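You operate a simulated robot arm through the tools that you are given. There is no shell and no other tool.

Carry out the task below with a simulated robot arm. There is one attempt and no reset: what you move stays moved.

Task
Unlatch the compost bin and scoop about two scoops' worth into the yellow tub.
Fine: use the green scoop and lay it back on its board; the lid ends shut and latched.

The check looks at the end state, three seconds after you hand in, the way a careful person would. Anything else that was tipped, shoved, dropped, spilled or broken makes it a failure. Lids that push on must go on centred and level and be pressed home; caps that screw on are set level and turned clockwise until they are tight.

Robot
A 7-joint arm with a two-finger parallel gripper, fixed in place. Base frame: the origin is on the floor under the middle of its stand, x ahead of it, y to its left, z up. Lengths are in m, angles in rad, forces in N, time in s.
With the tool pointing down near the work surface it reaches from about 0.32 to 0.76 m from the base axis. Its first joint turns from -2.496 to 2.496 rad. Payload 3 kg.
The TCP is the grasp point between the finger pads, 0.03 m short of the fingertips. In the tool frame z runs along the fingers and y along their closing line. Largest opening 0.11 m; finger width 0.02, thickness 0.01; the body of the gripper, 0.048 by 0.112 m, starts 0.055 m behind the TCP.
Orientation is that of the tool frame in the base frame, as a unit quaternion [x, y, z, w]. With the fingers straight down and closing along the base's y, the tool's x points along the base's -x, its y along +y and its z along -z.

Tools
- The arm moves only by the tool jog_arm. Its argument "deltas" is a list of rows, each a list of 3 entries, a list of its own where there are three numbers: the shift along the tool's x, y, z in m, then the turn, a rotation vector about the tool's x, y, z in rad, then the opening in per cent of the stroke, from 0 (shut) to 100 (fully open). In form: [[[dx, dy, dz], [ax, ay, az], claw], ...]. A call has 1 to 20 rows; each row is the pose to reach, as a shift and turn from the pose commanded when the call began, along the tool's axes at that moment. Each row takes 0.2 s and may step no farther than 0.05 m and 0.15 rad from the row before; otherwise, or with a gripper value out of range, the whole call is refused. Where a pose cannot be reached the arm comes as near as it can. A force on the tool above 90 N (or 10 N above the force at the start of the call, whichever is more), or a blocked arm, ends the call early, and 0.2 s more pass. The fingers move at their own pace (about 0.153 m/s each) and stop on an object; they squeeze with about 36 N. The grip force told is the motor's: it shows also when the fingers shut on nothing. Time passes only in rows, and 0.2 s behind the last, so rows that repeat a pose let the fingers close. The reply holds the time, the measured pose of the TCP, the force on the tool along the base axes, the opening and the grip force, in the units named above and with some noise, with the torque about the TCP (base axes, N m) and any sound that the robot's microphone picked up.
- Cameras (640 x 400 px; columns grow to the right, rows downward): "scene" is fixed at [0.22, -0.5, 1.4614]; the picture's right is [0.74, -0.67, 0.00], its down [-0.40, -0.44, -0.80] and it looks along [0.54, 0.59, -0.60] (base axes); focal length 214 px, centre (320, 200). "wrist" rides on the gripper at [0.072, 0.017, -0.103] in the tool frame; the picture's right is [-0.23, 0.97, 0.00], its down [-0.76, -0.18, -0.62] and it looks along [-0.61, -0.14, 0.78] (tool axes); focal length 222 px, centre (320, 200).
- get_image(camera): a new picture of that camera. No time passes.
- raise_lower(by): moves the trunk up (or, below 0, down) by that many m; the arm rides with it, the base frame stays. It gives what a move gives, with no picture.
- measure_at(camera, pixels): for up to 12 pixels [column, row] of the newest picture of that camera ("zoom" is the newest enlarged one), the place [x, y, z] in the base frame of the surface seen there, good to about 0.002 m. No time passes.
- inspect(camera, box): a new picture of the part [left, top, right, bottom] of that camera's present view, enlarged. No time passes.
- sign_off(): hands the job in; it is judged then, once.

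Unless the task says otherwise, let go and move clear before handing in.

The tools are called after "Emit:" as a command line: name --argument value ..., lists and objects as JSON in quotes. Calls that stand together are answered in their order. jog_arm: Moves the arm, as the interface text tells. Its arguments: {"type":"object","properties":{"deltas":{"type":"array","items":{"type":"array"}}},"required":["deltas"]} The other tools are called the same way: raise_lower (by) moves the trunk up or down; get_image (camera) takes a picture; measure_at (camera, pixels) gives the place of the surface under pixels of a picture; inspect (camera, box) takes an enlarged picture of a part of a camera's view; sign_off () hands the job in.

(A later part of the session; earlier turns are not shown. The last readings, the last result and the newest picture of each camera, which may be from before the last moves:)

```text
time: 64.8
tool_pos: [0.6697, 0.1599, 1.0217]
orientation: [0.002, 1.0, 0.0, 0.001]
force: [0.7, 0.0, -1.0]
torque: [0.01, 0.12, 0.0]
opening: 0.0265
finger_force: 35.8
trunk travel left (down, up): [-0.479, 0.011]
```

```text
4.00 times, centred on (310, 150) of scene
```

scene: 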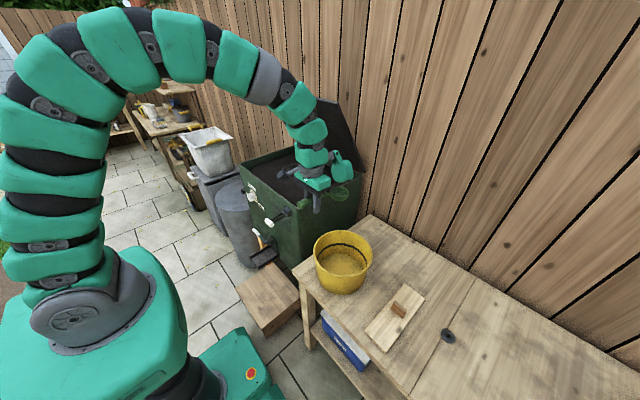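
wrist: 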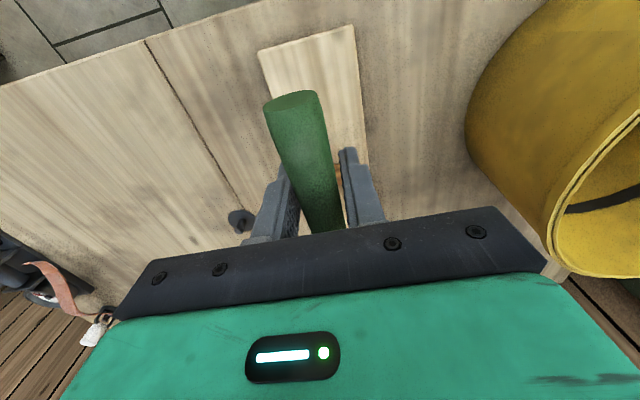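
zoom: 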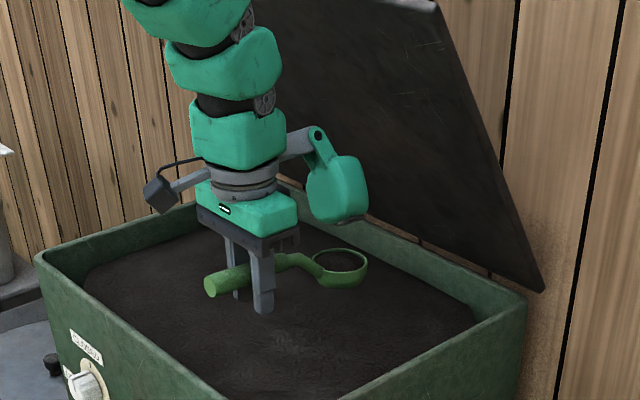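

The bowl now looks dark inside and the torque rose to 0.12. I'll zoom in on the bowl to check its fill.

Emit:
inspect --camera "scene" --box '[300, 145, 370, 190]'

Emit:
measure_at --camera "zoom" --pixels '[[400, 180], [430, 190], [370, 190], [405, 165], [400, 200], [460, 200], [345, 195], [130, 250]]'

```text
8.89 times, centred on (335, 168) of scene
```

zoom: 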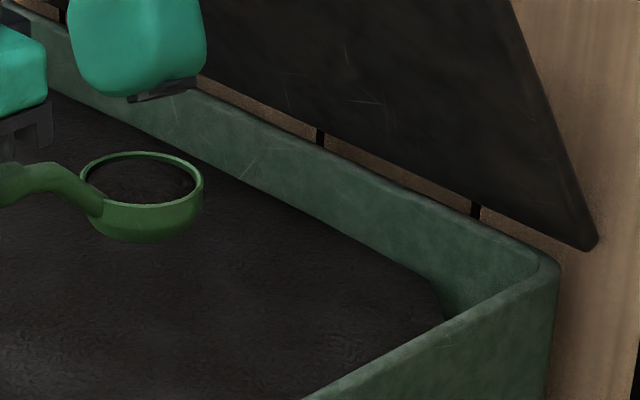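

```text
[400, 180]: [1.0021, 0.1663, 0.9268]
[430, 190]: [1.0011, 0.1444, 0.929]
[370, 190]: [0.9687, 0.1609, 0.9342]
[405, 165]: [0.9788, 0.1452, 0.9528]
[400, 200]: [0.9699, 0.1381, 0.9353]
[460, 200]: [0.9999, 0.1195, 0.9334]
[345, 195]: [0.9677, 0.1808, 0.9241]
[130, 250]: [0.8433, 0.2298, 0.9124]
```

The bowl is filled with compost to near its rim. I'll carry it level and smoothly over the bin's side wall to the tub, so the bowl ends above the tub centre.

Emit:
jog_arm --deltas '[[[0.003, -0.003, -0.012], [0, 0, 0], 5], [[0.012, -0.015, -0.028], [0, 0, 0], 5], [[0.028, -0.042, -0.038], [0, 0, 0], 5], [[0.048, -0.077, -0.038], [0, 0, 0], 5], [[0.068, -0.112, -0.038], [0, 0, 0], 5], [[0.088, -0.147, -0.038], [0, 0, 0], 5], [[0.108, -0.182, -0.038], [0, 0, 0], 5], [[0.128, -0.217, -0.038], [0, 0, 0], 5], [[0.146, -0.252, -0.038], [0, 0, 0], 5], [[0.163, -0.287, -0.038], [0, 0, 0], 5], [[0.175, -0.317, -0.038], [0, 0, 0], 5], [[0.182, -0.336, -0.038], [0, 0, 0], 5], [[0.184, -0.345, -0.038], [0, 0, 0], 5]]'

Emit:
get_image --camera "scene"

Emit:
inspect --camera "scene" --box '[290, 170, 400, 300]'

```text
time: 67.6
tool_pos: [0.4861, -0.1854, 1.0588]
orientation: [0.001, 1.0, 0.001, 0.001]
force: [0.0, 0.5, -0.9]
torque: [0.0, 0.06, 0.02]
opening: 0.0268
finger_force: 35.9
trunk travel left (down, up): [-0.479, 0.011]
```

```text
taken
```

scene: 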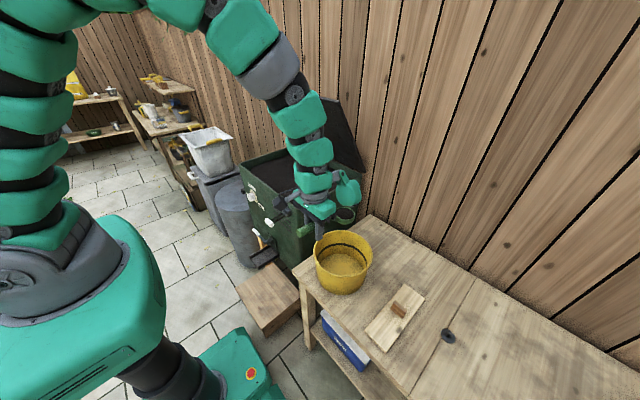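

```text
3.08 times, centred on (345, 235) of scene
```

zoom: 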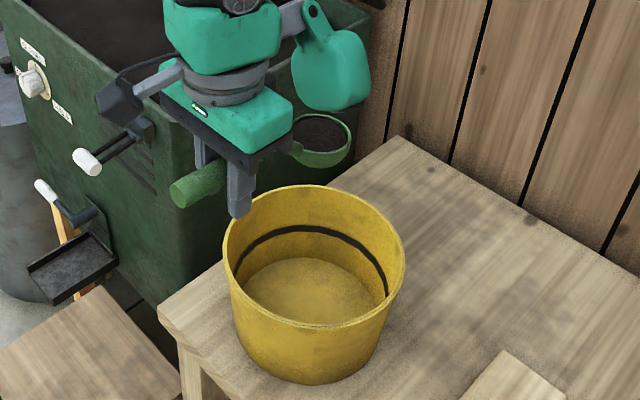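

Nothing spilled, and the bowl still holds compost at zoom (320,130). I'll confirm the bowl's place over the tub before tipping.

Emit:
measure_at --camera "zoom" --pixels '[[318, 132], [345, 145], [322, 160], [300, 150], [330, 115], [320, 185], [402, 255], [300, 320], [228, 250], [310, 275], [180, 195], [345, 70]]'

```text
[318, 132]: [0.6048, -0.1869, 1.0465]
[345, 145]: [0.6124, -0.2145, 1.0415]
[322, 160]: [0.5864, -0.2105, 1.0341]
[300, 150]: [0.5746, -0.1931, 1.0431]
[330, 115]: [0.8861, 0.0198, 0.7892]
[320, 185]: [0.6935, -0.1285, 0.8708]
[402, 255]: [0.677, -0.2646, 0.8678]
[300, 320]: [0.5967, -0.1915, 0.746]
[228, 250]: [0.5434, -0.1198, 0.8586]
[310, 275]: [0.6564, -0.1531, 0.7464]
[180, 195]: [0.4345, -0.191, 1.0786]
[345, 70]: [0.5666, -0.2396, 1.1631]
```

The bowl centre is at (0.606, −0.188), right over the tub centre. I'll lower 5 cm and begin rolling the scoop about its own length in a small first step to check reach.

Emit:
jog_arm --deltas '[[[0, 0, 0.02], [0, 0, 0], 5], [[0, 0, 0.04], [0.05, 0, 0], 5], [[0, 0, 0.05], [0.15, 0, 0], 5], [[0, 0, 0.05], [0.3, 0, 0], 5]]'

```text
time: 68.6
tool_pos: [0.4859, -0.1859, 1.0094]
orientation: [0.002, 0.989, -0.149, 0.002]
force: [-0.4, -0.5, -0.6]
torque: [0.07, 0.08, 0.03]
opening: 0.0269
finger_force: 36.1
trunk travel left (down, up): [-0.479, 0.011]
```

The roll is reachable. I'll carry on rolling to about 0.9 rad.

Emit:
jog_arm --deltas '[[[0, 0, 0], [0.12, 0, 0], 5], [[0, 0, 0], [0.24, 0, 0], 5], [[0, 0, 0], [0.36, 0, 0], 5], [[0, 0, 0], [0.48, 0, 0], 5], [[0, 0, 0], [0.6, 0, 0], 5]]'

Emit:
inspect --camera "scene" --box '[290, 170, 400, 300]'

```text
time: 69.8
tool_pos: [0.4856, -0.1858, 1.0081]
orientation: [0.001, 0.901, -0.434, 0.0]
force: [0.0, -0.4, -0.2]
torque: [0.04, 0.05, 0.01]
opening: 0.0267
finger_force: 35.8
trunk travel left (down, up): [-0.479, 0.011]
```

```text
3.08 times, centred on (345, 235) of scene
```

zoom: 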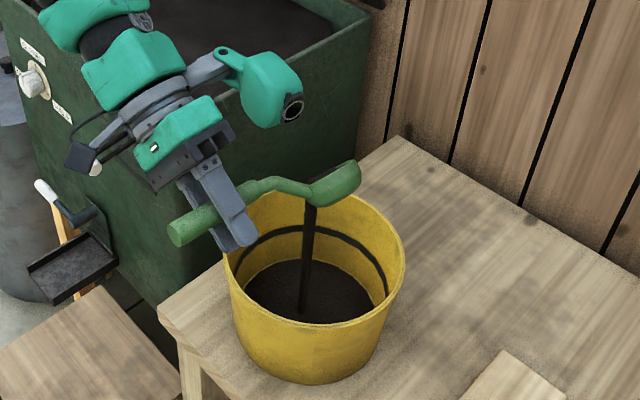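

The compost is pouring as a stream straight into the tub at zoom (308,250). I'll roll further to empty the bowl.

Emit:
jog_arm --deltas '[[[0, 0.004, 0], [0.12, 0, 0], 5], [[0, 0.008, 0], [0.24, 0, 0], 5], [[0, 0.01, 0], [0.36, 0, 0], 5], [[0, 0.01, 0], [0.48, 0, 0], 5], [[0, 0.01, 0], [0.6, 0, 0], 5], [[0, 0.01, 0], [0.6, 0, 0], 5]]'

Emit:
inspect --camera "scene" --box '[290, 170, 400, 300]'

```text
time: 71.2
tool_pos: [0.4859, -0.1782, 0.9992]
orientation: [0.001, 0.732, -0.681, 0.001]
force: [-0.1, 0.1, -1.0]
torque: [0.05, 0.03, 0.0]
opening: 0.0267
finger_force: 36.2
trunk travel left (down, up): [-0.479, 0.011]
```

```text
3.08 times, centred on (345, 235) of scene
```

zoom: 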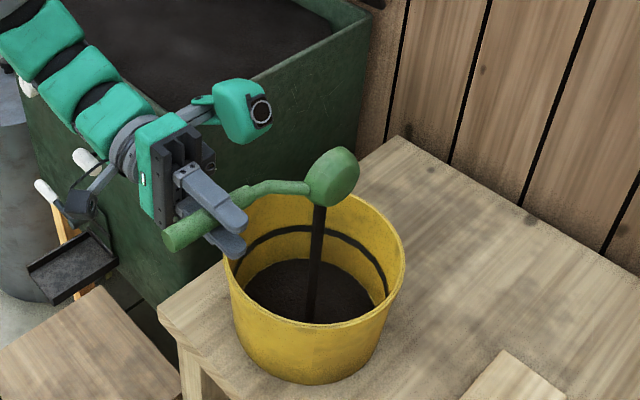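

It's still pouring at 1.5 rad roll. I'll go a little further and wait for the bowl to empty.

Emit:
jog_arm --deltas '[[[0, 0, 0], [0.1, 0, 0], 5], [[0, 0, 0], [0.2, 0, 0], 5], [[0, 0, 0], [0.3, 0, 0], 5], [[0, 0, 0], [0.3, 0, 0], 5], [[0, 0, 0], [0.3, 0, 0], 5], [[0, 0, 0], [0.3, 0, 0], 5], [[0, 0, 0], [0.3, 0, 0], 5]]'

Emit:
inspect --camera "scene" --box '[290, 170, 400, 300]'

```text
time: 72.8
tool_pos: [0.4843, -0.1783, 1.0002]
orientation: [0.0, -0.623, 0.782, 0.002]
force: [-0.3, -0.6, -0.8]
torque: [0.01, 0.05, 0.02]
opening: 0.0267
finger_force: 36.1
trunk travel left (down, up): [-0.479, 0.011]
```

```text
3.08 times, centred on (345, 235) of scene
```

zoom: 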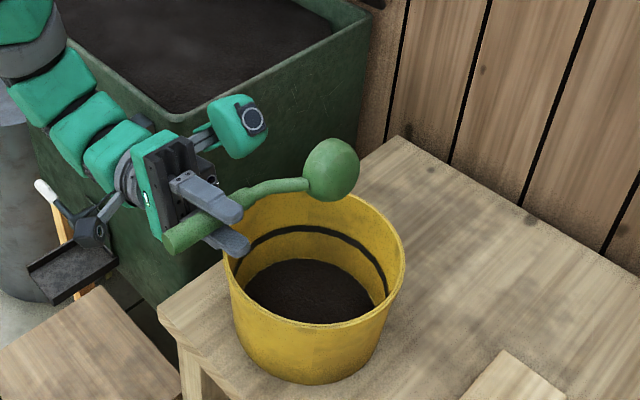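

The stream has stopped, the bowl is empty, and a layer of compost lies in the tub with none outside. I'll measure the level and roll back to upright.

Emit:
measure_at --camera "zoom" --pixels '[[310, 290], [280, 280], [340, 300], [320, 270]]'

Emit:
jog_arm --deltas '[[[0, 0, 0], [-0.13, 0, 0], 5], [[0, 0, 0], [-0.26, 0, 0], 5], [[0, 0, 0], [-0.39, 0, 0], 5], [[0, 0, 0], [-0.52, 0, 0], 5], [[0, 0, 0], [-0.65, 0, 0], 5], [[0, 0, 0], [-0.78, 0, 0], 5], [[0, 0, 0], [-0.91, 0, 0], 5], [[0, 0, 0], [-1.04, 0, 0], 5], [[0, 0, 0], [-1.17, 0, 0], 5], [[0, 0, 0], [-1.3, 0, 0], 5], [[0, 0, 0], [-1.43, 0, 0], 5], [[0, 0, 0], [-1.56, 0, 0], 5], [[0, 0, 0], [-1.69, 0, 0], 5], [[0, 0, 0], [-1.8, 0, 0], 5]]'

Emit:
inspect --camera "scene" --box '[250, 130, 400, 300]'

```text
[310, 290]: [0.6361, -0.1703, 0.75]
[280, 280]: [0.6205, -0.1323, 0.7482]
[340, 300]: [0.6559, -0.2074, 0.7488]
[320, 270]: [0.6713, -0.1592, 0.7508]
```

```text
time: 75.8
tool_pos: [0.4848, -0.1787, 1.0017]
orientation: [0.001, 1.0, 0.002, 0.001]
force: [0.9, -0.2, -0.6]
torque: [-0.04, 0.07, 0.02]
opening: 0.0269
finger_force: 36.2
trunk travel left (down, up): [-0.479, 0.011]
```

```text
2.35 times, centred on (325, 215) of scene
```

zoom: 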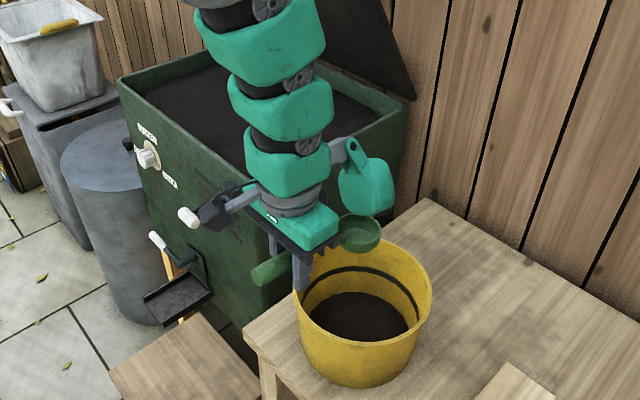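

Upright again, with the TCP over the tub at z 1.00. I'll go back over the bin at y≈0.12 for the second scoop and pitch nose-down on arrival.

Emit:
jog_arm --deltas '[[[0, 0, -0.04], [0, 0, 0], 5], [[-0.01, 0.02, -0.06], [0, 0, 0], 5], [[-0.025, 0.055, -0.065], [0, 0, 0], 5], [[-0.042, 0.092, -0.07], [0, 0, 0], 5], [[-0.06, 0.13, -0.075], [0, 0, 0], 5], [[-0.078, 0.168, -0.078], [0, 0, 0], 5], [[-0.096, 0.205, -0.078], [0, 0, 0], 5], [[-0.114, 0.242, -0.078], [0, 0, 0], 5], [[-0.13, 0.275, -0.08], [0, 0, 0], 5], [[-0.14, 0.299, -0.082], [0, 0, 0], 5], [[-0.14, 0.299, -0.084], [0, 0.125, 0], 5], [[-0.14, 0.299, -0.086], [0, 0.25, 0], 5], [[-0.14, 0.299, -0.088], [0, 0.375, 0], 5], [[-0.14, 0.299, -0.089], [0, 0.5, 0], 5]]'

Emit:
inspect --camera "scene" --box '[250, 100, 370, 220]'

```text
time: 78.8
tool_pos: [0.6263, 0.1188, 1.0889]
orientation: [0.001, 0.969, 0.002, -0.248]
force: [-0.3, -0.2, -0.3]
torque: [0.0, 0.03, -0.01]
opening: 0.0269
finger_force: 36.0
trunk travel left (down, up): [-0.479, 0.011]
```

```text
3.33 times, centred on (310, 160) of scene
```

zoom: 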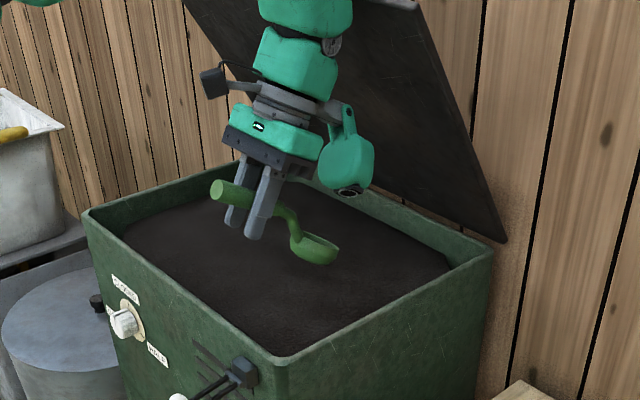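

In position at 0.5 rad nose-down. I'll repeat the same scooping motion in one go: in, level out while pushing forward, and lift.

Emit:
jog_arm --deltas '[[[-0.0215, 0, 0.0212], [0, 0, 0], 5], [[-0.0447, 0, 0.0427], [0, 0, 0], 5], [[-0.0637, 0, 0.0608], [0, 0, 0], 5], [[-0.0751, 0, 0.0773], [0, 0, 0], 5], [[-0.0815, 0, 0.0932], [0, 0, 0], 5], [[-0.0866, 0, 0.0992], [0, -0.1, 0], 5], [[-0.092, 0, 0.1034], [0, -0.2, 0], 5], [[-0.0976, 0, 0.106], [0, -0.3, 0], 5], [[-0.1024, 0, 0.1023], [0, -0.4, 0], 5], [[-0.1034, 0, 0.0937], [0, -0.5, 0], 5], [[-0.09, 0, 0.0692], [0, -0.5, 0], 5], [[-0.0732, 0, 0.0385], [0, -0.5, 0], 5]]'

Emit:
inspect --camera "scene" --box '[290, 135, 370, 195]'

```text
time: 81.4
tool_pos: [0.6696, 0.1174, 1.0231]
orientation: [0.001, 1.0, 0.001, 0.0]
force: [0.2, 0.8, -1.2]
torque: [-0.02, 0.13, 0.0]
opening: 0.0269
finger_force: 36.0
trunk travel left (down, up): [-0.479, 0.011]
```

```text
6.67 times, centred on (330, 165) of scene
```

zoom: 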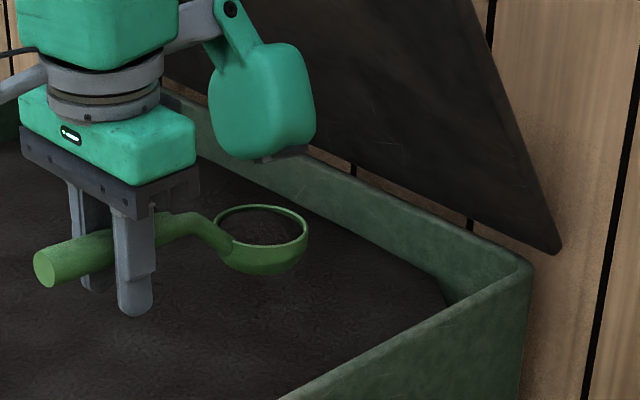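

The second scoop is full and held steady. I'll carry it to the tub by the same smooth path.

Emit:
jog_arm --deltas '[[[0.003, -0.003, -0.012], [0, 0, 0], 5], [[0.012, -0.015, -0.028], [0, 0, 0], 5], [[0.028, -0.04, -0.038], [0, 0, 0], 5], [[0.048, -0.073, -0.038], [0, 0, 0], 5], [[0.068, -0.106, -0.038], [0, 0, 0], 5], [[0.088, -0.139, -0.038], [0, 0, 0], 5], [[0.108, -0.172, -0.038], [0, 0, 0], 5], [[0.128, -0.205, -0.038], [0, 0, 0], 5], [[0.146, -0.236, -0.038], [0, 0, 0], 5], [[0.163, -0.265, -0.038], [0, 0, 0], 5], [[0.175, -0.285, -0.038], [0, 0, 0], 5], [[0.182, -0.296, -0.038], [0, 0, 0], 5], [[0.184, -0.302, -0.038], [0, 0, 0], 5]]'

Emit:
inspect --camera "scene" --box '[290, 170, 400, 300]'

```text
time: 84.2
tool_pos: [0.4873, -0.1812, 1.0587]
orientation: [0.002, 1.0, 0.001, 0.001]
force: [-0.1, -0.1, -0.8]
torque: [0.0, 0.09, 0.0]
opening: 0.027
finger_force: 35.9
trunk travel left (down, up): [-0.479, 0.011]
```

```text
3.08 times, centred on (345, 235) of scene
```

zoom: 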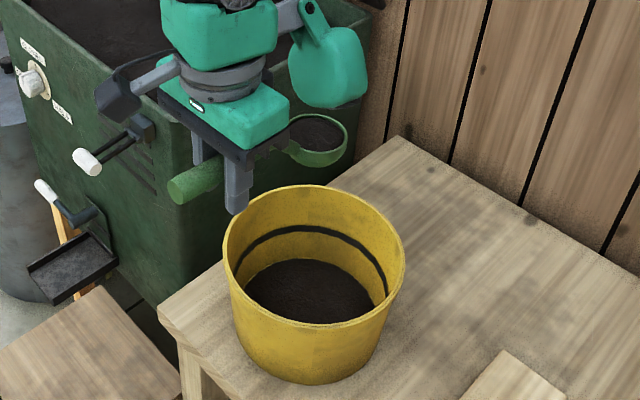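

The full bowl is over the tub again and nothing has spilled on the table. I'll lower 5 cm and roll to pour, as before.

Emit:
jog_arm --deltas '[[[0, 0, 0.02], [0, 0, 0], 5], [[0, 0, 0.04], [0.05, 0, 0], 5], [[0, 0, 0.05], [0.15, 0, 0], 5], [[0, 0, 0.05], [0.3, 0, 0], 5], [[0, 0, 0.05], [0.42, 0, 0], 5], [[0, 0, 0.05], [0.54, 0, 0], 5], [[0, 0, 0.05], [0.66, 0, 0], 5], [[0, 0, 0.05], [0.78, 0, 0], 5], [[0, 0, 0.05], [0.9, 0, 0], 5]]'

Emit:
jog_arm --deltas '[[[0, 0.004, 0], [0.12, 0, 0], 5], [[0, 0.008, 0], [0.24, 0, 0], 5], [[0, 0.01, 0], [0.36, 0, 0], 5], [[0, 0.01, 0], [0.48, 0, 0], 5], [[0, 0.01, 0], [0.6, 0, 0], 5], [[0, 0.01, 0], [0.72, 0, 0], 5], [[0, 0.01, 0], [0.84, 0, 0], 5], [[0, 0.01, 0], [0.9, 0, 0], 5], [[0, 0.01, 0], [0.9, 0, 0], 5], [[0, 0.01, 0], [0.9, 0, 0], 5], [[0, 0.01, 0], [0.9, 0, 0], 5], [[0, 0.01, 0], [0.9, 0, 0], 5]]'

Emit:
inspect --camera "scene" --box '[290, 170, 400, 300]'

```text
time: 86.2
tool_pos: [0.4864, -0.1828, 1.0092]
orientation: [0.002, 0.901, -0.434, 0.0]
force: [0.4, -0.8, -0.2]
torque: [0.05, 0.08, 0.02]
opening: 0.0268
finger_force: 35.9
trunk travel left (down, up): [-0.479, 0.011]
```

```text
time: 88.8
tool_pos: [0.4877, -0.1757, 1.0002]
orientation: [-0.001, -0.622, 0.783, 0.002]
force: [1.0, -0.5, -0.2]
torque: [0.02, 0.05, -0.04]
opening: 0.0268
finger_force: 36.1
trunk travel left (down, up): [-0.479, 0.011]
```

```text
3.08 times, centred on (345, 235) of scene
```

zoom: 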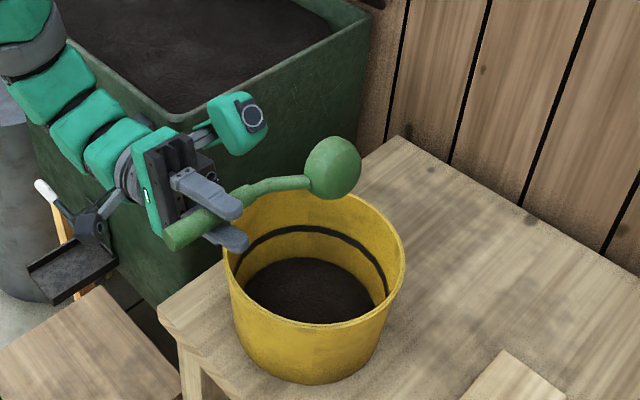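

The second scoop is in the tub and the stream has stopped. I'll measure the level, then roll back upright.

Emit:
measure_at --camera "zoom" --pixels '[[310, 290], [280, 280], [340, 300], [320, 270], [450, 330], [420, 260], [220, 330]]'

Emit:
jog_arm --deltas '[[[0, 0, 0], [-0.13, 0, 0], 5], [[0, 0, 0], [-0.26, 0, 0], 5], [[0, 0, 0], [-0.39, 0, 0], 5], [[0, 0, 0], [-0.52, 0, 0], 5], [[0, 0, 0], [-0.65, 0, 0], 5], [[0, 0, 0], [-0.78, 0, 0], 5], [[0, 0, 0], [-0.91, 0, 0], 5], [[0, 0, 0], [-1.04, 0, 0], 5], [[0, 0, 0], [-1.17, 0, 0], 5], [[0, 0, 0], [-1.3, 0, 0], 5], [[0, 0, 0], [-1.43, 0, 0], 5], [[0, 0, 0], [-1.56, 0, 0], 5], [[0, 0, 0], [-1.69, 0, 0], 5], [[0, 0, 0], [-1.8, 0, 0], 5]]'

Emit:
inspect --camera "scene" --box '[290, 170, 400, 300]'

```text
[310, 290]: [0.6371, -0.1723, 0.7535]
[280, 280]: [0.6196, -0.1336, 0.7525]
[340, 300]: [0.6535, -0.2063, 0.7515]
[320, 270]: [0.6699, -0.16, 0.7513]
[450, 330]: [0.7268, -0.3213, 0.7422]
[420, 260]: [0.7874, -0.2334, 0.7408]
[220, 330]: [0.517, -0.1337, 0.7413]
```

```text
time: 91.8
tool_pos: [0.4872, -0.1754, 1.001]
orientation: [0.002, 1.0, 0.002, 0.001]
force: [-1.0, 0.9, -1.3]
torque: [0.01, 0.05, 0.04]
opening: 0.0267
finger_force: 36.1
trunk travel left (down, up): [-0.479, 0.011]
```

```text
3.08 times, centred on (345, 235) of scene
```

zoom: 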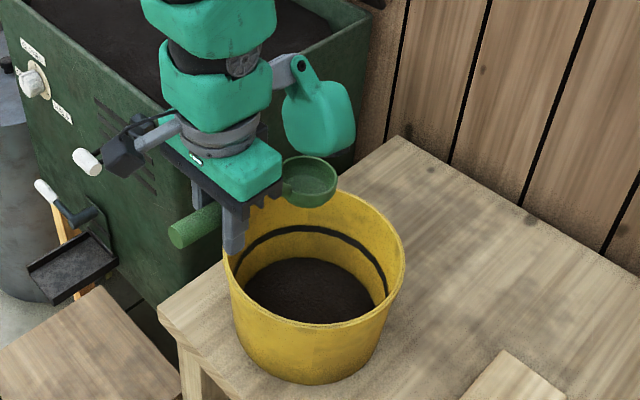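

Both scoops are in and the bowl is empty. Before setting the scoop back I'll measure how it now sits in the gripper, and locate the board and cradle precisely.

Emit:
measure_at --camera "zoom" --pixels '[[315, 175], [336, 180], [310, 205], [318, 158], [286, 190], [175, 237], [200, 215], [215, 205]]'

Emit:
inspect --camera "scene" --box '[355, 275, 435, 355]'

```text
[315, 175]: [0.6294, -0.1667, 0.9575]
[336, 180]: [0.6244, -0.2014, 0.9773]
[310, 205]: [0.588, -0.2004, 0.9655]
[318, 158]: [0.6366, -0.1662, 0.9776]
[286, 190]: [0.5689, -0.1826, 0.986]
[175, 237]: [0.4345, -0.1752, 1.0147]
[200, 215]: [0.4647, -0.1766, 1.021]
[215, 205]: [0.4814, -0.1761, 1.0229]
```

```text
5.00 times, centred on (395, 315) of scene
```

zoom: 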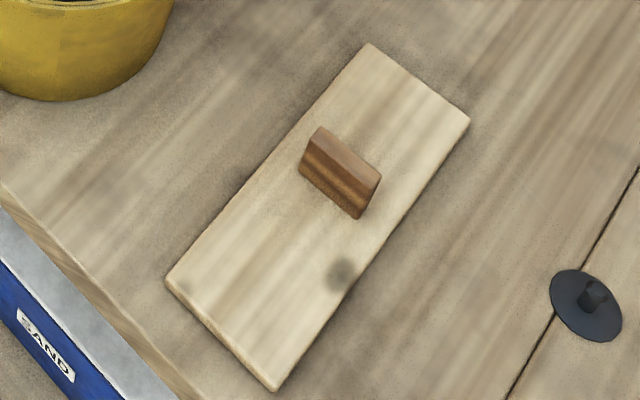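

The rest is a plain wooden block on the board. I'll measure its top and the board's corners.

Emit:
measure_at --camera "zoom" --pixels '[[345, 150], [322, 130], [378, 175], [312, 140], [368, 190], [340, 180], [367, 47], [467, 120], [275, 387], [170, 283], [400, 130], [300, 300]]'

```text
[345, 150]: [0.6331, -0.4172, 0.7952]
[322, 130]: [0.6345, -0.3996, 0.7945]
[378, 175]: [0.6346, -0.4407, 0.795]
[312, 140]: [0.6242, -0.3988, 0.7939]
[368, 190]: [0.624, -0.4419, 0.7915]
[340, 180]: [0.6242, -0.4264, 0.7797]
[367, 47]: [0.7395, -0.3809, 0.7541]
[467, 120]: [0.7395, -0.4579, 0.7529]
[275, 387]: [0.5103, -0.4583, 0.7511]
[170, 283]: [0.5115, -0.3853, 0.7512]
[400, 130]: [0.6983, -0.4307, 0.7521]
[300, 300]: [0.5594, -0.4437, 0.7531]
```

The scoop sits in the gripper as it was picked up: rim 0.023 m below the TCP and handle level. The block top is at z≈0.795 and the board centre at y≈−0.42. I'll move above the board at carry height, then lower the trunk.

Emit:
jog_arm --deltas '[[[0, 0, -0.03], [0, 0, 0], 5], [[-0.005, -0.015, -0.055], [0, 0, 0], 5], [[-0.015, -0.045, -0.06], [0, 0, 0], 5], [[-0.03, -0.083, -0.06], [0, 0, 0], 5], [[-0.045, -0.121, -0.06], [0, 0, 0], 5], [[-0.06, -0.159, -0.06], [0, 0, 0], 5], [[-0.073, -0.195, -0.06], [0, 0, 0], 5], [[-0.083, -0.225, -0.06], [0, 0, 0], 5], [[-0.0898, -0.2431, -0.06], [0, 0, 0], 5]]'

Emit:
raise_lower --by -0.2

Emit:
inspect --camera "scene" --box '[340, 230, 450, 340]'

Emit:
get_image --camera "wrist"

```text
time: 93.8
tool_pos: [0.5753, -0.4213, 1.0612]
orientation: [0.001, 1.0, 0.001, 0.0]
force: [-1.1, -0.1, -1.0]
torque: [0.01, 0.04, -0.02]
opening: 0.0267
finger_force: 36.4
trunk travel left (down, up): [-0.479, 0.011]
```

```text
time: 95.9
tool_pos: [0.5755, -0.4204, 0.8612]
orientation: [0.002, 1.0, 0.001, 0.0]
force: [-0.1, -0.4, -1.2]
torque: [-0.02, 0.05, 0.04]
opening: 0.0267
finger_force: 36.2
trunk travel left (down, up): [-0.279, 0.211]
```

```text
3.64 times, centred on (395, 285) of scene
```

zoom: 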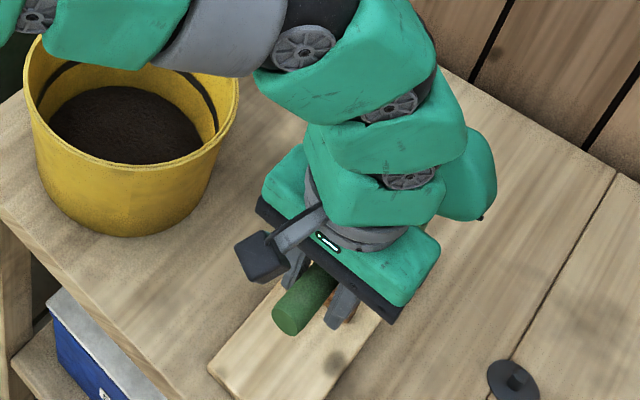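

```text
taken
```

wrist: 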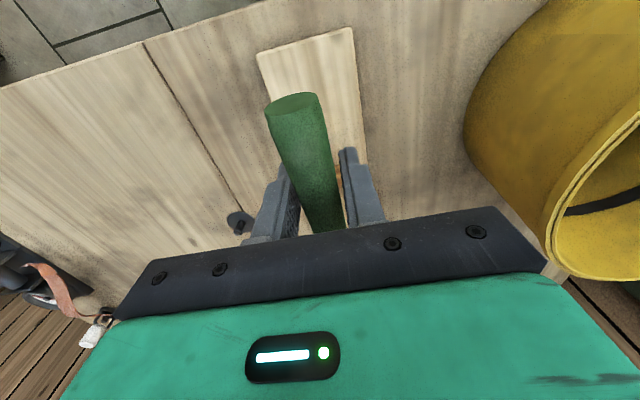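

Above the board at TCP z 0.861, aligned with the original grasp pose (0.575, −0.420). I'll lower gently until it's a few millimetres above contact.

Emit:
jog_arm --deltas '[[[-0.001, 0.001, 0.016], [0, 0, 0], 5], [[-0.001, 0.001, 0.032], [0, 0, 0], 5], [[-0.001, 0.001, 0.046], [0, 0, 0], 5], [[-0.001, 0.001, 0.054], [0, 0, 0], 5], [[-0.001, 0.001, 0.058], [0, 0, 0], 5]]'

Emit:
get_image --camera "wrist"

Emit:
measure_at --camera "wrist" --pixels '[[294, 100], [300, 125], [308, 160], [315, 195], [345, 180]]'

```text
time: 97.1
tool_pos: [0.5763, -0.4189, 0.8025]
orientation: [0.002, 1.0, 0.0, 0.001]
force: [-6.5, -0.1, 10.0]
torque: [-0.04, -1.17, 0.01]
opening: 0.0264
finger_force: 36.3
trunk travel left (down, up): [-0.279, 0.211]
```

```text
taken
```

wrist: 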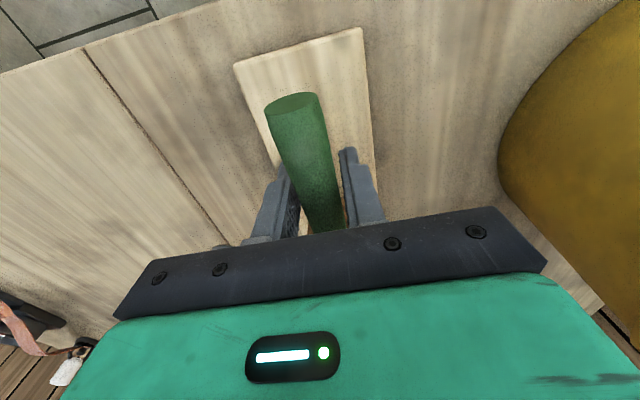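

```text
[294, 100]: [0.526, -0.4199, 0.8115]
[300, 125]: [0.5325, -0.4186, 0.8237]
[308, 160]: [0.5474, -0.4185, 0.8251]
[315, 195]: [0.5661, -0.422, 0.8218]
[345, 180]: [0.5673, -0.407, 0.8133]
```

The bowl is touching the board (10 N, torque pointing ahead), while the handle end is still about 10 mm high at 0.8115. I'll lower with a slight nose-up tilt so the neck settles onto the block.

Emit:
jog_arm --deltas '[[[0, 0, 0.003], [0, -0.03, 0], 5], [[0, 0, 0.006], [0, -0.05, 0], 5], [[0, 0, 0.0085], [0, -0.07, 0], 5]]'

Emit:
get_image --camera "wrist"

Emit:
measure_at --camera "wrist" --pixels '[[294, 100], [300, 125], [308, 160], [315, 195]]'

Emit:
inspect --camera "scene" --box '[350, 250, 440, 340]'

```text
time: 97.9
tool_pos: [0.5777, -0.421, 0.7953]
orientation: [0.002, 0.999, 0.001, 0.037]
force: [3.9, -2.6, 9.3]
torque: [0.03, -0.61, -0.17]
opening: 0.0268
finger_force: 36.5
trunk travel left (down, up): [-0.279, 0.211]
```

```text
taken
```

wrist: 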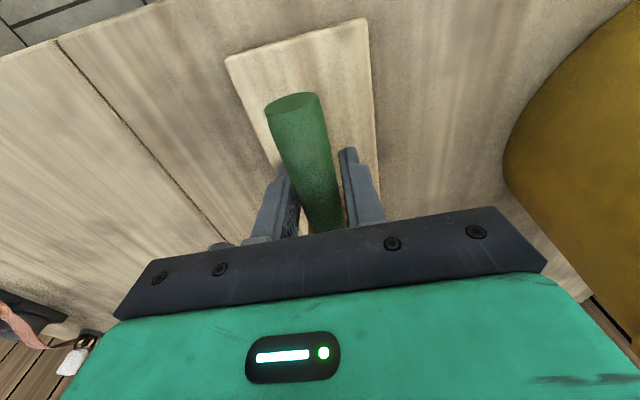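

```text
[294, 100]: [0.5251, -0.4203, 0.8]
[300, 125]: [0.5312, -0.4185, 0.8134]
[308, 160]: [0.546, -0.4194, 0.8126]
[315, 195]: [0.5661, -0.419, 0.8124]
```

```text
4.44 times, centred on (395, 295) of scene
```

zoom: 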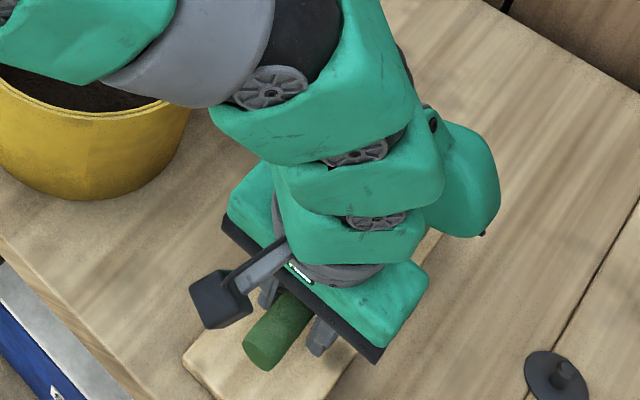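

The handle is back at its original place: end at (0.525, −0.420, 0.800) and top 0.8125, same as at the start. I'll release and rise straight out.

Emit:
jog_arm --deltas '[[[0, 0, 0], [0, 0, 0], 30], [[0, 0, 0], [0, 0, 0], 40], [[0, 0, 0], [0, 0, 0], 60], [[0, 0, -0.03], [0, 0.02, 0], 60], [[0, 0, -0.07], [0, 0.05, 0], 60], [[0, 0, -0.11], [0, 0.073, 0], 60], [[0, 0, -0.15], [0, 0.073, 0], 60]]'

Emit:
inspect --camera "scene" --box '[340, 230, 450, 345]'

Emit:
get_image --camera "wrist"

```text
time: 99.5
tool_pos: [0.5653, -0.4167, 0.9465]
orientation: [0.001, 1.0, 0.001, -0.002]
force: [0.3, 0.4, 0.0]
torque: [0.0, 0.01, -0.01]
opening: 0.0661
finger_force: 0.1
trunk travel left (down, up): [-0.279, 0.211]
```

```text
3.48 times, centred on (395, 288) of scene
```

zoom: 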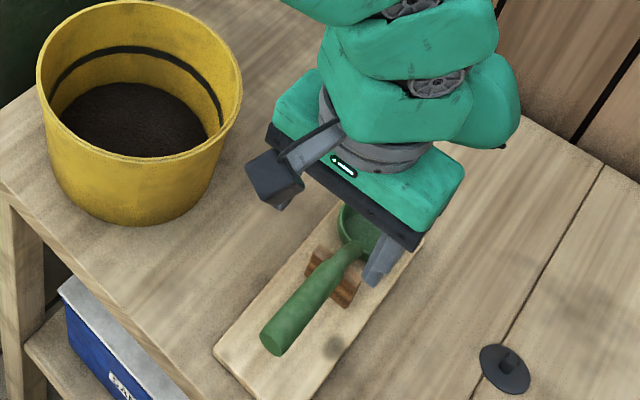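

```text
taken
```

wrist: 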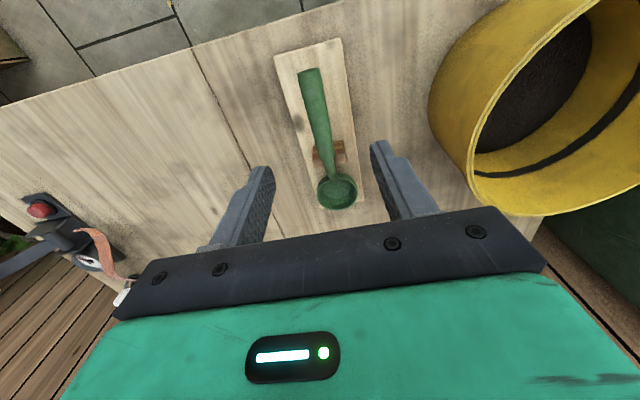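

The scoop lies back on its block and board, and the tub holds the compost. Next is the lid. I'll raise the trunk fully and look at the open lid's handle.

Emit:
raise_lower --by 0.2

Emit:
get_image --camera "scene"

Emit:
inspect --camera "scene" --box '[240, 60, 380, 190]'

```text
time: 101.7
tool_pos: [0.5668, -0.4174, 1.1453]
orientation: [0.002, 1.0, 0.001, -0.001]
force: [-0.6, -0.7, -0.1]
torque: [0.0, 0.03, -0.03]
opening: 0.0659
finger_force: 0.1
trunk travel left (down, up): [-0.479, 0.011]
```

```text
taken
```

scene: 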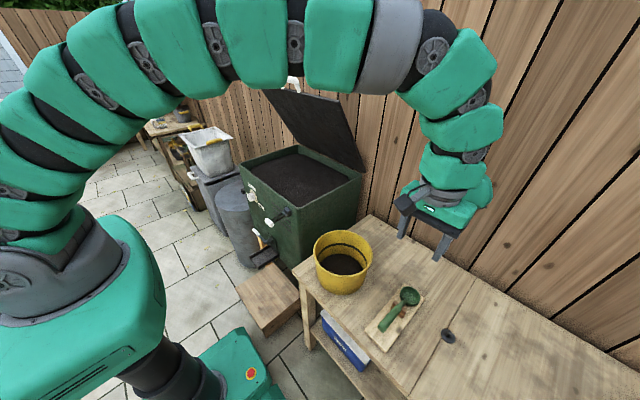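

```text
3.08 times, centred on (310, 125) of scene
```

zoom: 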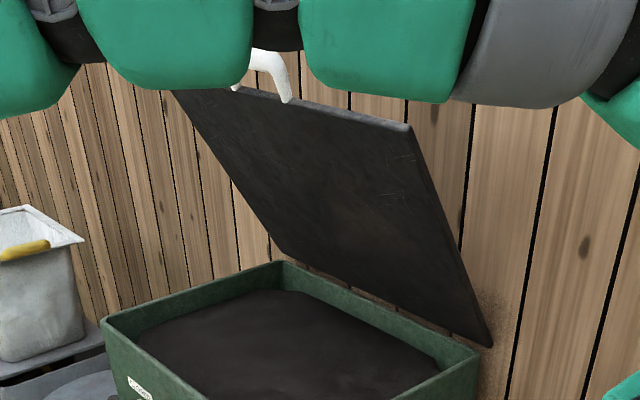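

Scene view: tub upright and filled, scoop on its board, lid still at about 60°. I'll swing the arm in front of the lid, tilting the tool forward to about 0.9 rad, above handle height.

Emit:
measure_at --camera "zoom" --pixels '[[407, 128], [285, 97], [270, 65], [487, 343], [178, 95], [300, 110]]'

Emit:
jog_arm --deltas '[[[0.02, 0.035, -0.02], [0, 0, 0], 30], [[0.035, 0.075, -0.04], [0, 0, 0], 30], [[0.05, 0.115, -0.06], [0, -0.1, 0], 30], [[0.06, 0.155, -0.08], [0, -0.2, 0], 30], [[0.065, 0.197, -0.1], [0, -0.3, 0], 30], [[0.067, 0.24, -0.115], [0, -0.4, 0], 30], [[0.067, 0.285, -0.13], [0, -0.5, 0], 30], [[0.067, 0.33, -0.14], [0, -0.6, 0], 30], [[0.065, 0.375, -0.155], [0, -0.7, 0], 30], [[0.06, 0.417, -0.17], [0, -0.8, 0], 30], [[0.055, 0.46, -0.185], [0, -0.9, 0], 30], [[0.045, 0.502, -0.2], [0, -0.9, 0], 30], [[0.035, 0.545, -0.215], [0, -0.9, 0], 30], [[0.025, 0.585, -0.235], [0, -0.9, 0], 30], [[0.017, 0.625, -0.255], [0, -0.9, 0], 30], [[0.017, 0.66, -0.275], [0, -0.9, 0], 30], [[0.017, 0.677, -0.275], [0, -0.9, 0], 30]]'

Emit:
get_image --camera "wrist"

Emit:
inspect --camera "scene" --box '[200, 0, 400, 200]'

```text
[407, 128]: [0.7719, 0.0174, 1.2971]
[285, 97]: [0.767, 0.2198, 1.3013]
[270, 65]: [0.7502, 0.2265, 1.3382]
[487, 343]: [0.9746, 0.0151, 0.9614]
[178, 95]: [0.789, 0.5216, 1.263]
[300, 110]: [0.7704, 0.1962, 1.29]
```

```text
time: 105.3
tool_pos: [0.5504, 0.2595, 1.4237]
orientation: [0.002, 0.901, 0.0, 0.434]
force: [-0.4, -0.2, 0.0]
torque: [-0.02, -0.04, -0.04]
opening: 0.0331
finger_force: 0.0
trunk travel left (down, up): [-0.479, 0.011]
```

```text
taken
```

wrist: 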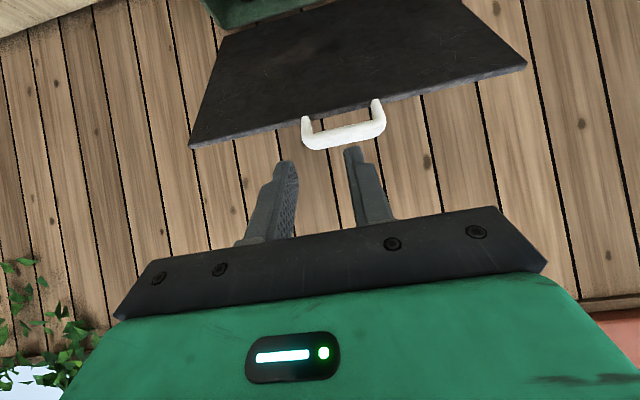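

```text
2.00 times, centred on (300, 100) of scene
```

zoom: 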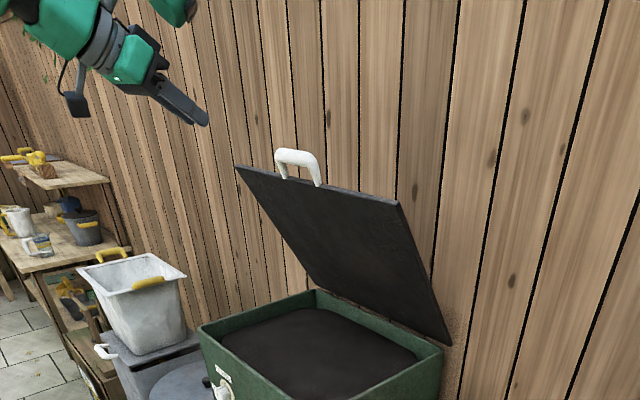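

The lid and handle are in clear view; the tube is at wrist (345,138). I'll measure it.

Emit:
measure_at --camera "wrist" --pixels '[[345, 138], [322, 142], [370, 131], [345, 130], [345, 147], [306, 125], [376, 105], [345, 112]]'

Emit:
measure_at --camera "zoom" --pixels '[[297, 155], [280, 155], [312, 160], [297, 163], [318, 180], [281, 172], [398, 203], [240, 168]]'

```text
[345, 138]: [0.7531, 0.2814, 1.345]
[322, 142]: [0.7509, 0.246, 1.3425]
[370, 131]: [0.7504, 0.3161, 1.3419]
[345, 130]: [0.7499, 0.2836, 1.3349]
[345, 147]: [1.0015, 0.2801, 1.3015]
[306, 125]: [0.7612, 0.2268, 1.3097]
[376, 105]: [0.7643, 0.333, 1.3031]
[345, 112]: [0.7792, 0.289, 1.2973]
```

```text
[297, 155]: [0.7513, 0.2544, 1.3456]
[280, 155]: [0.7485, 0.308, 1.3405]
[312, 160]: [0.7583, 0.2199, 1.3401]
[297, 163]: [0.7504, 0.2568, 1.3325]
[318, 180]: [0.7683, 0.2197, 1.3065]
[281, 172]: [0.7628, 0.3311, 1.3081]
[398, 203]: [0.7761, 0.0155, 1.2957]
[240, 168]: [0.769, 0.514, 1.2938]
```

The tube is at about (0.760, 0.28, 1.339), with the lid at about 1.04 rad. I'll slide the fingers in over the top of the tube along their own axis, keeping about 1 cm of clearance.

Emit:
jog_arm --deltas '[[[-0.0327, 0.004, 0.031], [0, 0, 0], 30], [[-0.0623, 0.008, 0.0649], [0, 0, 0], 30], [[-0.0915, 0.01, 0.1004], [0, 0, 0], 30], [[-0.0946, 0.01, 0.1343], [0, 0, 0], 30], [[-0.0946, 0.01, 0.1693], [0, 0, 0], 30], [[-0.0949, 0.01, 0.2046], [0, 0, 0], 30]]'

Emit:
get_image --camera "wrist"

Emit:
inspect --camera "scene" --box '[230, 20, 370, 160]'

```text
time: 106.7
tool_pos: [0.7699, 0.2701, 1.3709]
orientation: [0.002, 0.901, -0.001, 0.434]
force: [0.1, 1.4, 0.0]
torque: [0.0, -0.04, 0.02]
opening: 0.033
finger_force: 0.1
trunk travel left (down, up): [-0.479, 0.011]
```

```text
taken
```

wrist: 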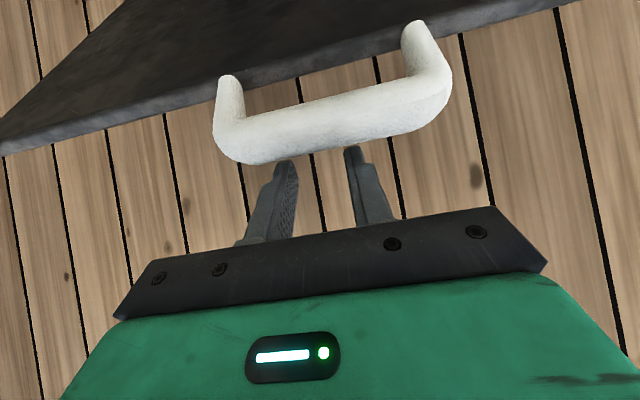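

```text
2.86 times, centred on (300, 90) of scene
```

zoom: 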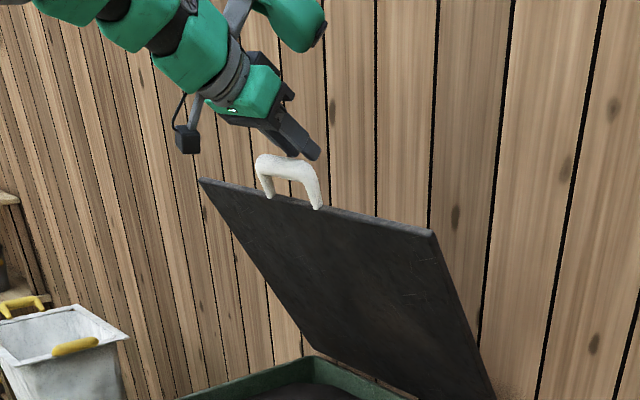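

The fingers lie just over the tube within reach. I'll push it along the closing arc down to about 0.6 rad.

Emit:
jog_arm --deltas '[[[0.0106, 0, 0.0001], [0, 0, 0], 30], [[0.0311, 0, -0.0033], [0, 0, 0], 30], [[0.0517, 0, -0.0105], [0, 0, 0], 30], [[0.0728, 0, -0.0166], [0, 0, 0], 30], [[0.094, 0, -0.0215], [0, 0, 0], 30], [[0.1156, 0, -0.0255], [0, 0, 0], 30], [[0.1372, 0, -0.0283], [0, 0, 0], 30], [[0.1591, 0, -0.0301], [0, 0, 0], 30], [[0.1809, 0, -0.0309], [0, 0, 0], 30], [[0.2029, 0, -0.0305], [0, 0, 0], 30]]'

Emit:
get_image --camera "wrist"

Emit:
inspect --camera "scene" --box '[200, 30, 380, 230]'

```text
time: 108.9
tool_pos: [0.6189, 0.2712, 1.2257]
orientation: [0.002, 0.901, -0.001, 0.433]
force: [-0.5, 0.2, -0.7]
torque: [-0.02, 0.02, -0.01]
opening: 0.0326
finger_force: 0.0
trunk travel left (down, up): [-0.479, 0.011]
```

```text
taken
```

wrist: 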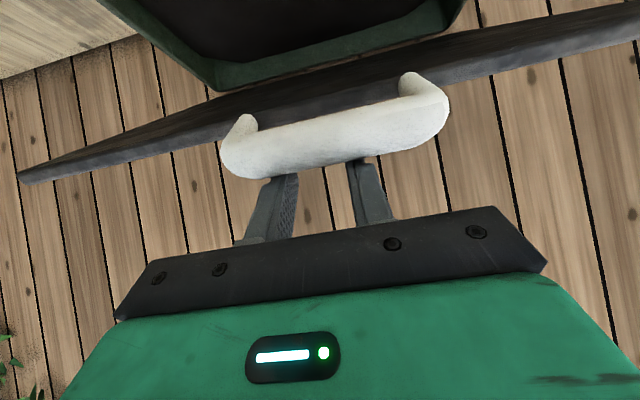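

```text
2.00 times, centred on (290, 130) of scene
```

zoom: 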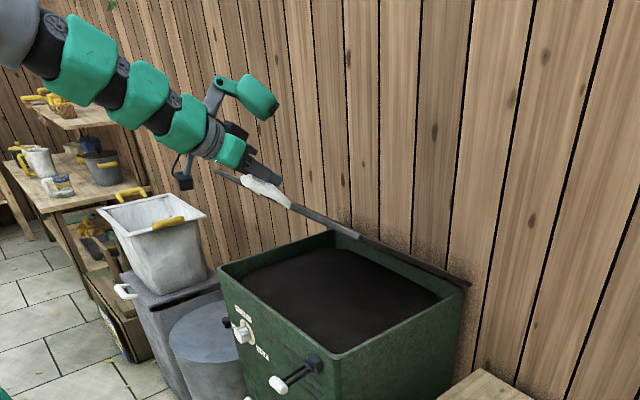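

The lid is down to about 0.58 rad and resting on its own friction. I'll lift off vertically, lower the trunk 0.3 m for a better arm posture, and return to the tube.

Emit:
jog_arm --deltas '[[[-0.0313, 0, -0.0249], [0, 0, 0], 30], [[-0.0626, 0, -0.0498], [0, 0, 0], 30], [[-0.0938, 0, -0.0748], [0, 0, 0], 30], [[-0.1251, 0, -0.0997], [0, 0, 0], 30], [[-0.1564, 0, -0.1246], [0, 0, 0], 30], [[-0.1877, 0, -0.1495], [0, 0, 0], 30], [[-0.219, 0, -0.1744], [0, 0, 0], 30], [[-0.2346, 0, -0.1869], [0, 0, 0], 30]]'

```text
time: 110.7
tool_pos: [0.6207, 0.2712, 1.5312]
orientation: [0.002, 0.901, 0.0, 0.434]
force: [-0.4, -0.1, -0.2]
torque: [0.01, 0.0, -0.02]
opening: 0.0327
finger_force: 0.1
trunk travel left (down, up): [-0.479, 0.011]
```

Clear above at z 1.53. Lowering the trunk 0.29 m brings the fingers back to just above the tube.

Emit:
raise_lower --by -0.29

Emit:
get_image --camera "wrist"

Emit:
measure_at --camera "wrist" --pixels '[[340, 140], [300, 150], [400, 120], [340, 150], [340, 125]]'

```text
time: 113.6
tool_pos: [0.6201, 0.272, 1.2395]
orientation: [0.001, 0.9, 0.0, 0.435]
force: [-0.1, -0.4, 0.4]
torque: [0.0, 0.01, -0.02]
opening: 0.0331
finger_force: 0.0
trunk travel left (down, up): [-0.189, 0.301]
```

```text
taken
```

wrist: 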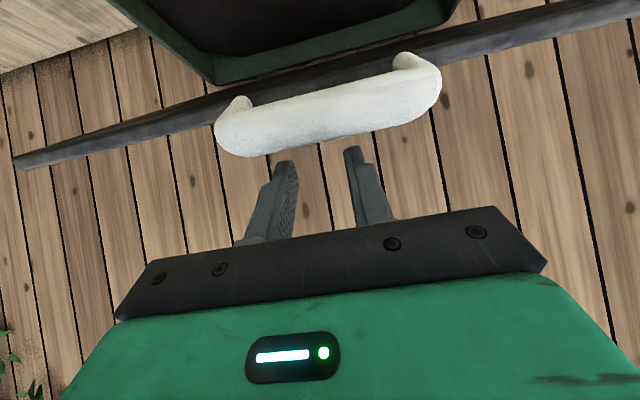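

```text
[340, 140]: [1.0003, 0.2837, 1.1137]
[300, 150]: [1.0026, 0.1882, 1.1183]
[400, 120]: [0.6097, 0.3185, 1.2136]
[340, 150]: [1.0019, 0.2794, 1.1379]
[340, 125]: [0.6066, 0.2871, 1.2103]
```

The tube top is at (0.61, 1.213), just under the fingers. I'll carry on pushing down the arc to about 0.2 rad.

Emit:
jog_arm --deltas '[[[0.0285, 0, 0.0062], [0, 0, 0], 30], [[0.0503, 0, 0.0088], [0, 0, 0], 30], [[0.0718, 0, 0.0124], [0, 0, 0], 30], [[0.0932, 0, 0.017], [0, 0, 0], 30], [[0.1144, 0, 0.0229], [0, 0, 0], 30], [[0.1352, 0, 0.0296], [0, 0, 0], 30], [[0.1556, 0, 0.0375], [0, 0, 0], 30], [[0.1757, 0, 0.0463], [0, 0, 0], 30]]'

Emit:
get_image --camera "wrist"

Emit:
inspect --camera "scene" --box '[200, 80, 380, 270]'

```text
time: 115.4
tool_pos: [0.5473, 0.273, 1.0749]
orientation: [0.001, 0.9, 0.001, 0.435]
force: [0.2, -0.1, 0.7]
torque: [0.04, 0.0, 0.0]
opening: 0.033
finger_force: 0.1
trunk travel left (down, up): [-0.189, 0.301]
```

```text
taken
```

wrist: 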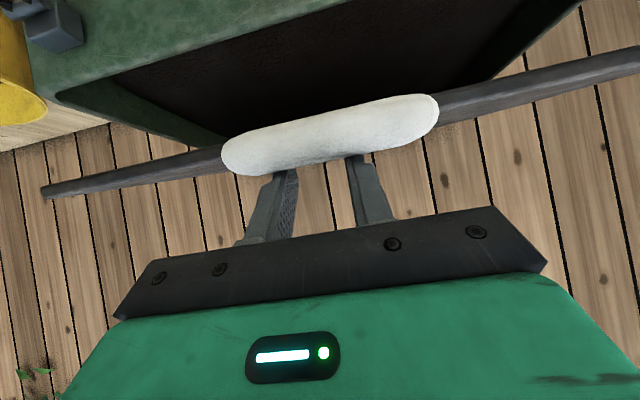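

```text
2.11 times, centred on (290, 175) of scene
```

zoom: 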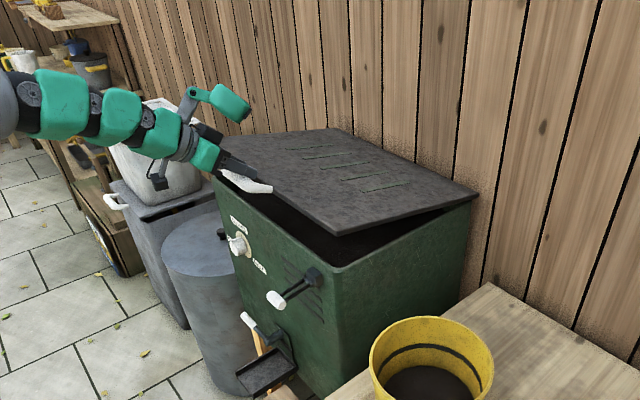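

The lid is nearly down, at about 0.2 rad. I'll ease it shut and press lightly at the end.

Emit:
jog_arm --deltas '[[[0.0194, 0, 0.0097], [0, 0, 0], 30], [[0.0385, 0, 0.0207], [0, 0, 0], 30], [[0.057, 0, 0.0323], [0, 0, 0], 30], [[0.0677, 0, 0.0399], [0, 0, 0], 30], [[0.0748, 0, 0.045], [0, 0, 0], 30], [[0.078, 0, 0.0475], [0, 0, 0], 30], [[0.08, 0, 0.049], [0, 0, 0], 30]]'

Emit:
get_image --camera "wrist"

Emit:
inspect --camera "scene" --box '[200, 110, 380, 270]'

```text
time: 117.0
tool_pos: [0.5355, 0.2737, 0.9865]
orientation: [0.001, 0.899, 0.002, 0.438]
force: [23.5, -2.6, 58.5]
torque: [-0.98, -0.71, -0.03]
opening: 0.0345
finger_force: 1.5
trunk travel left (down, up): [-0.189, 0.301]
```

```text
taken
```

wrist: 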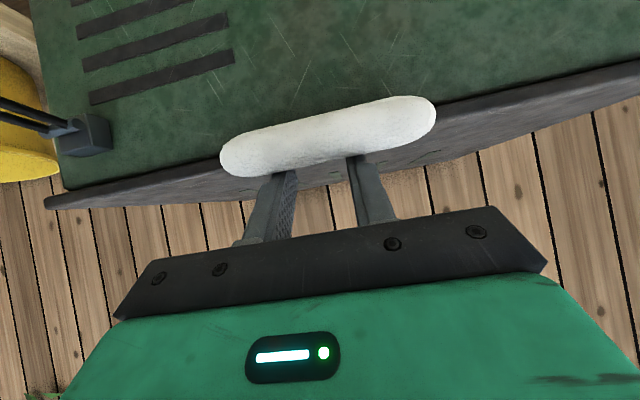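

```text
2.50 times, centred on (290, 190) of scene
```

zoom: 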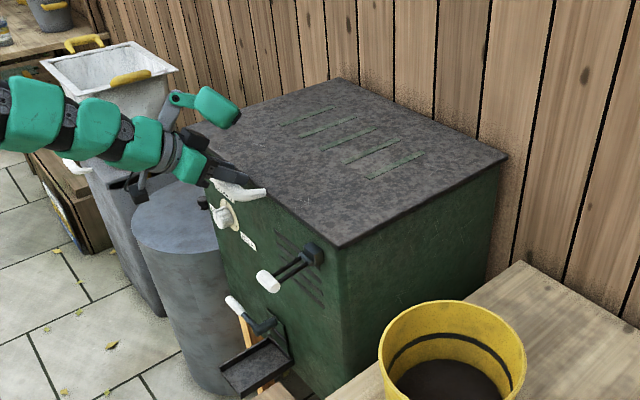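

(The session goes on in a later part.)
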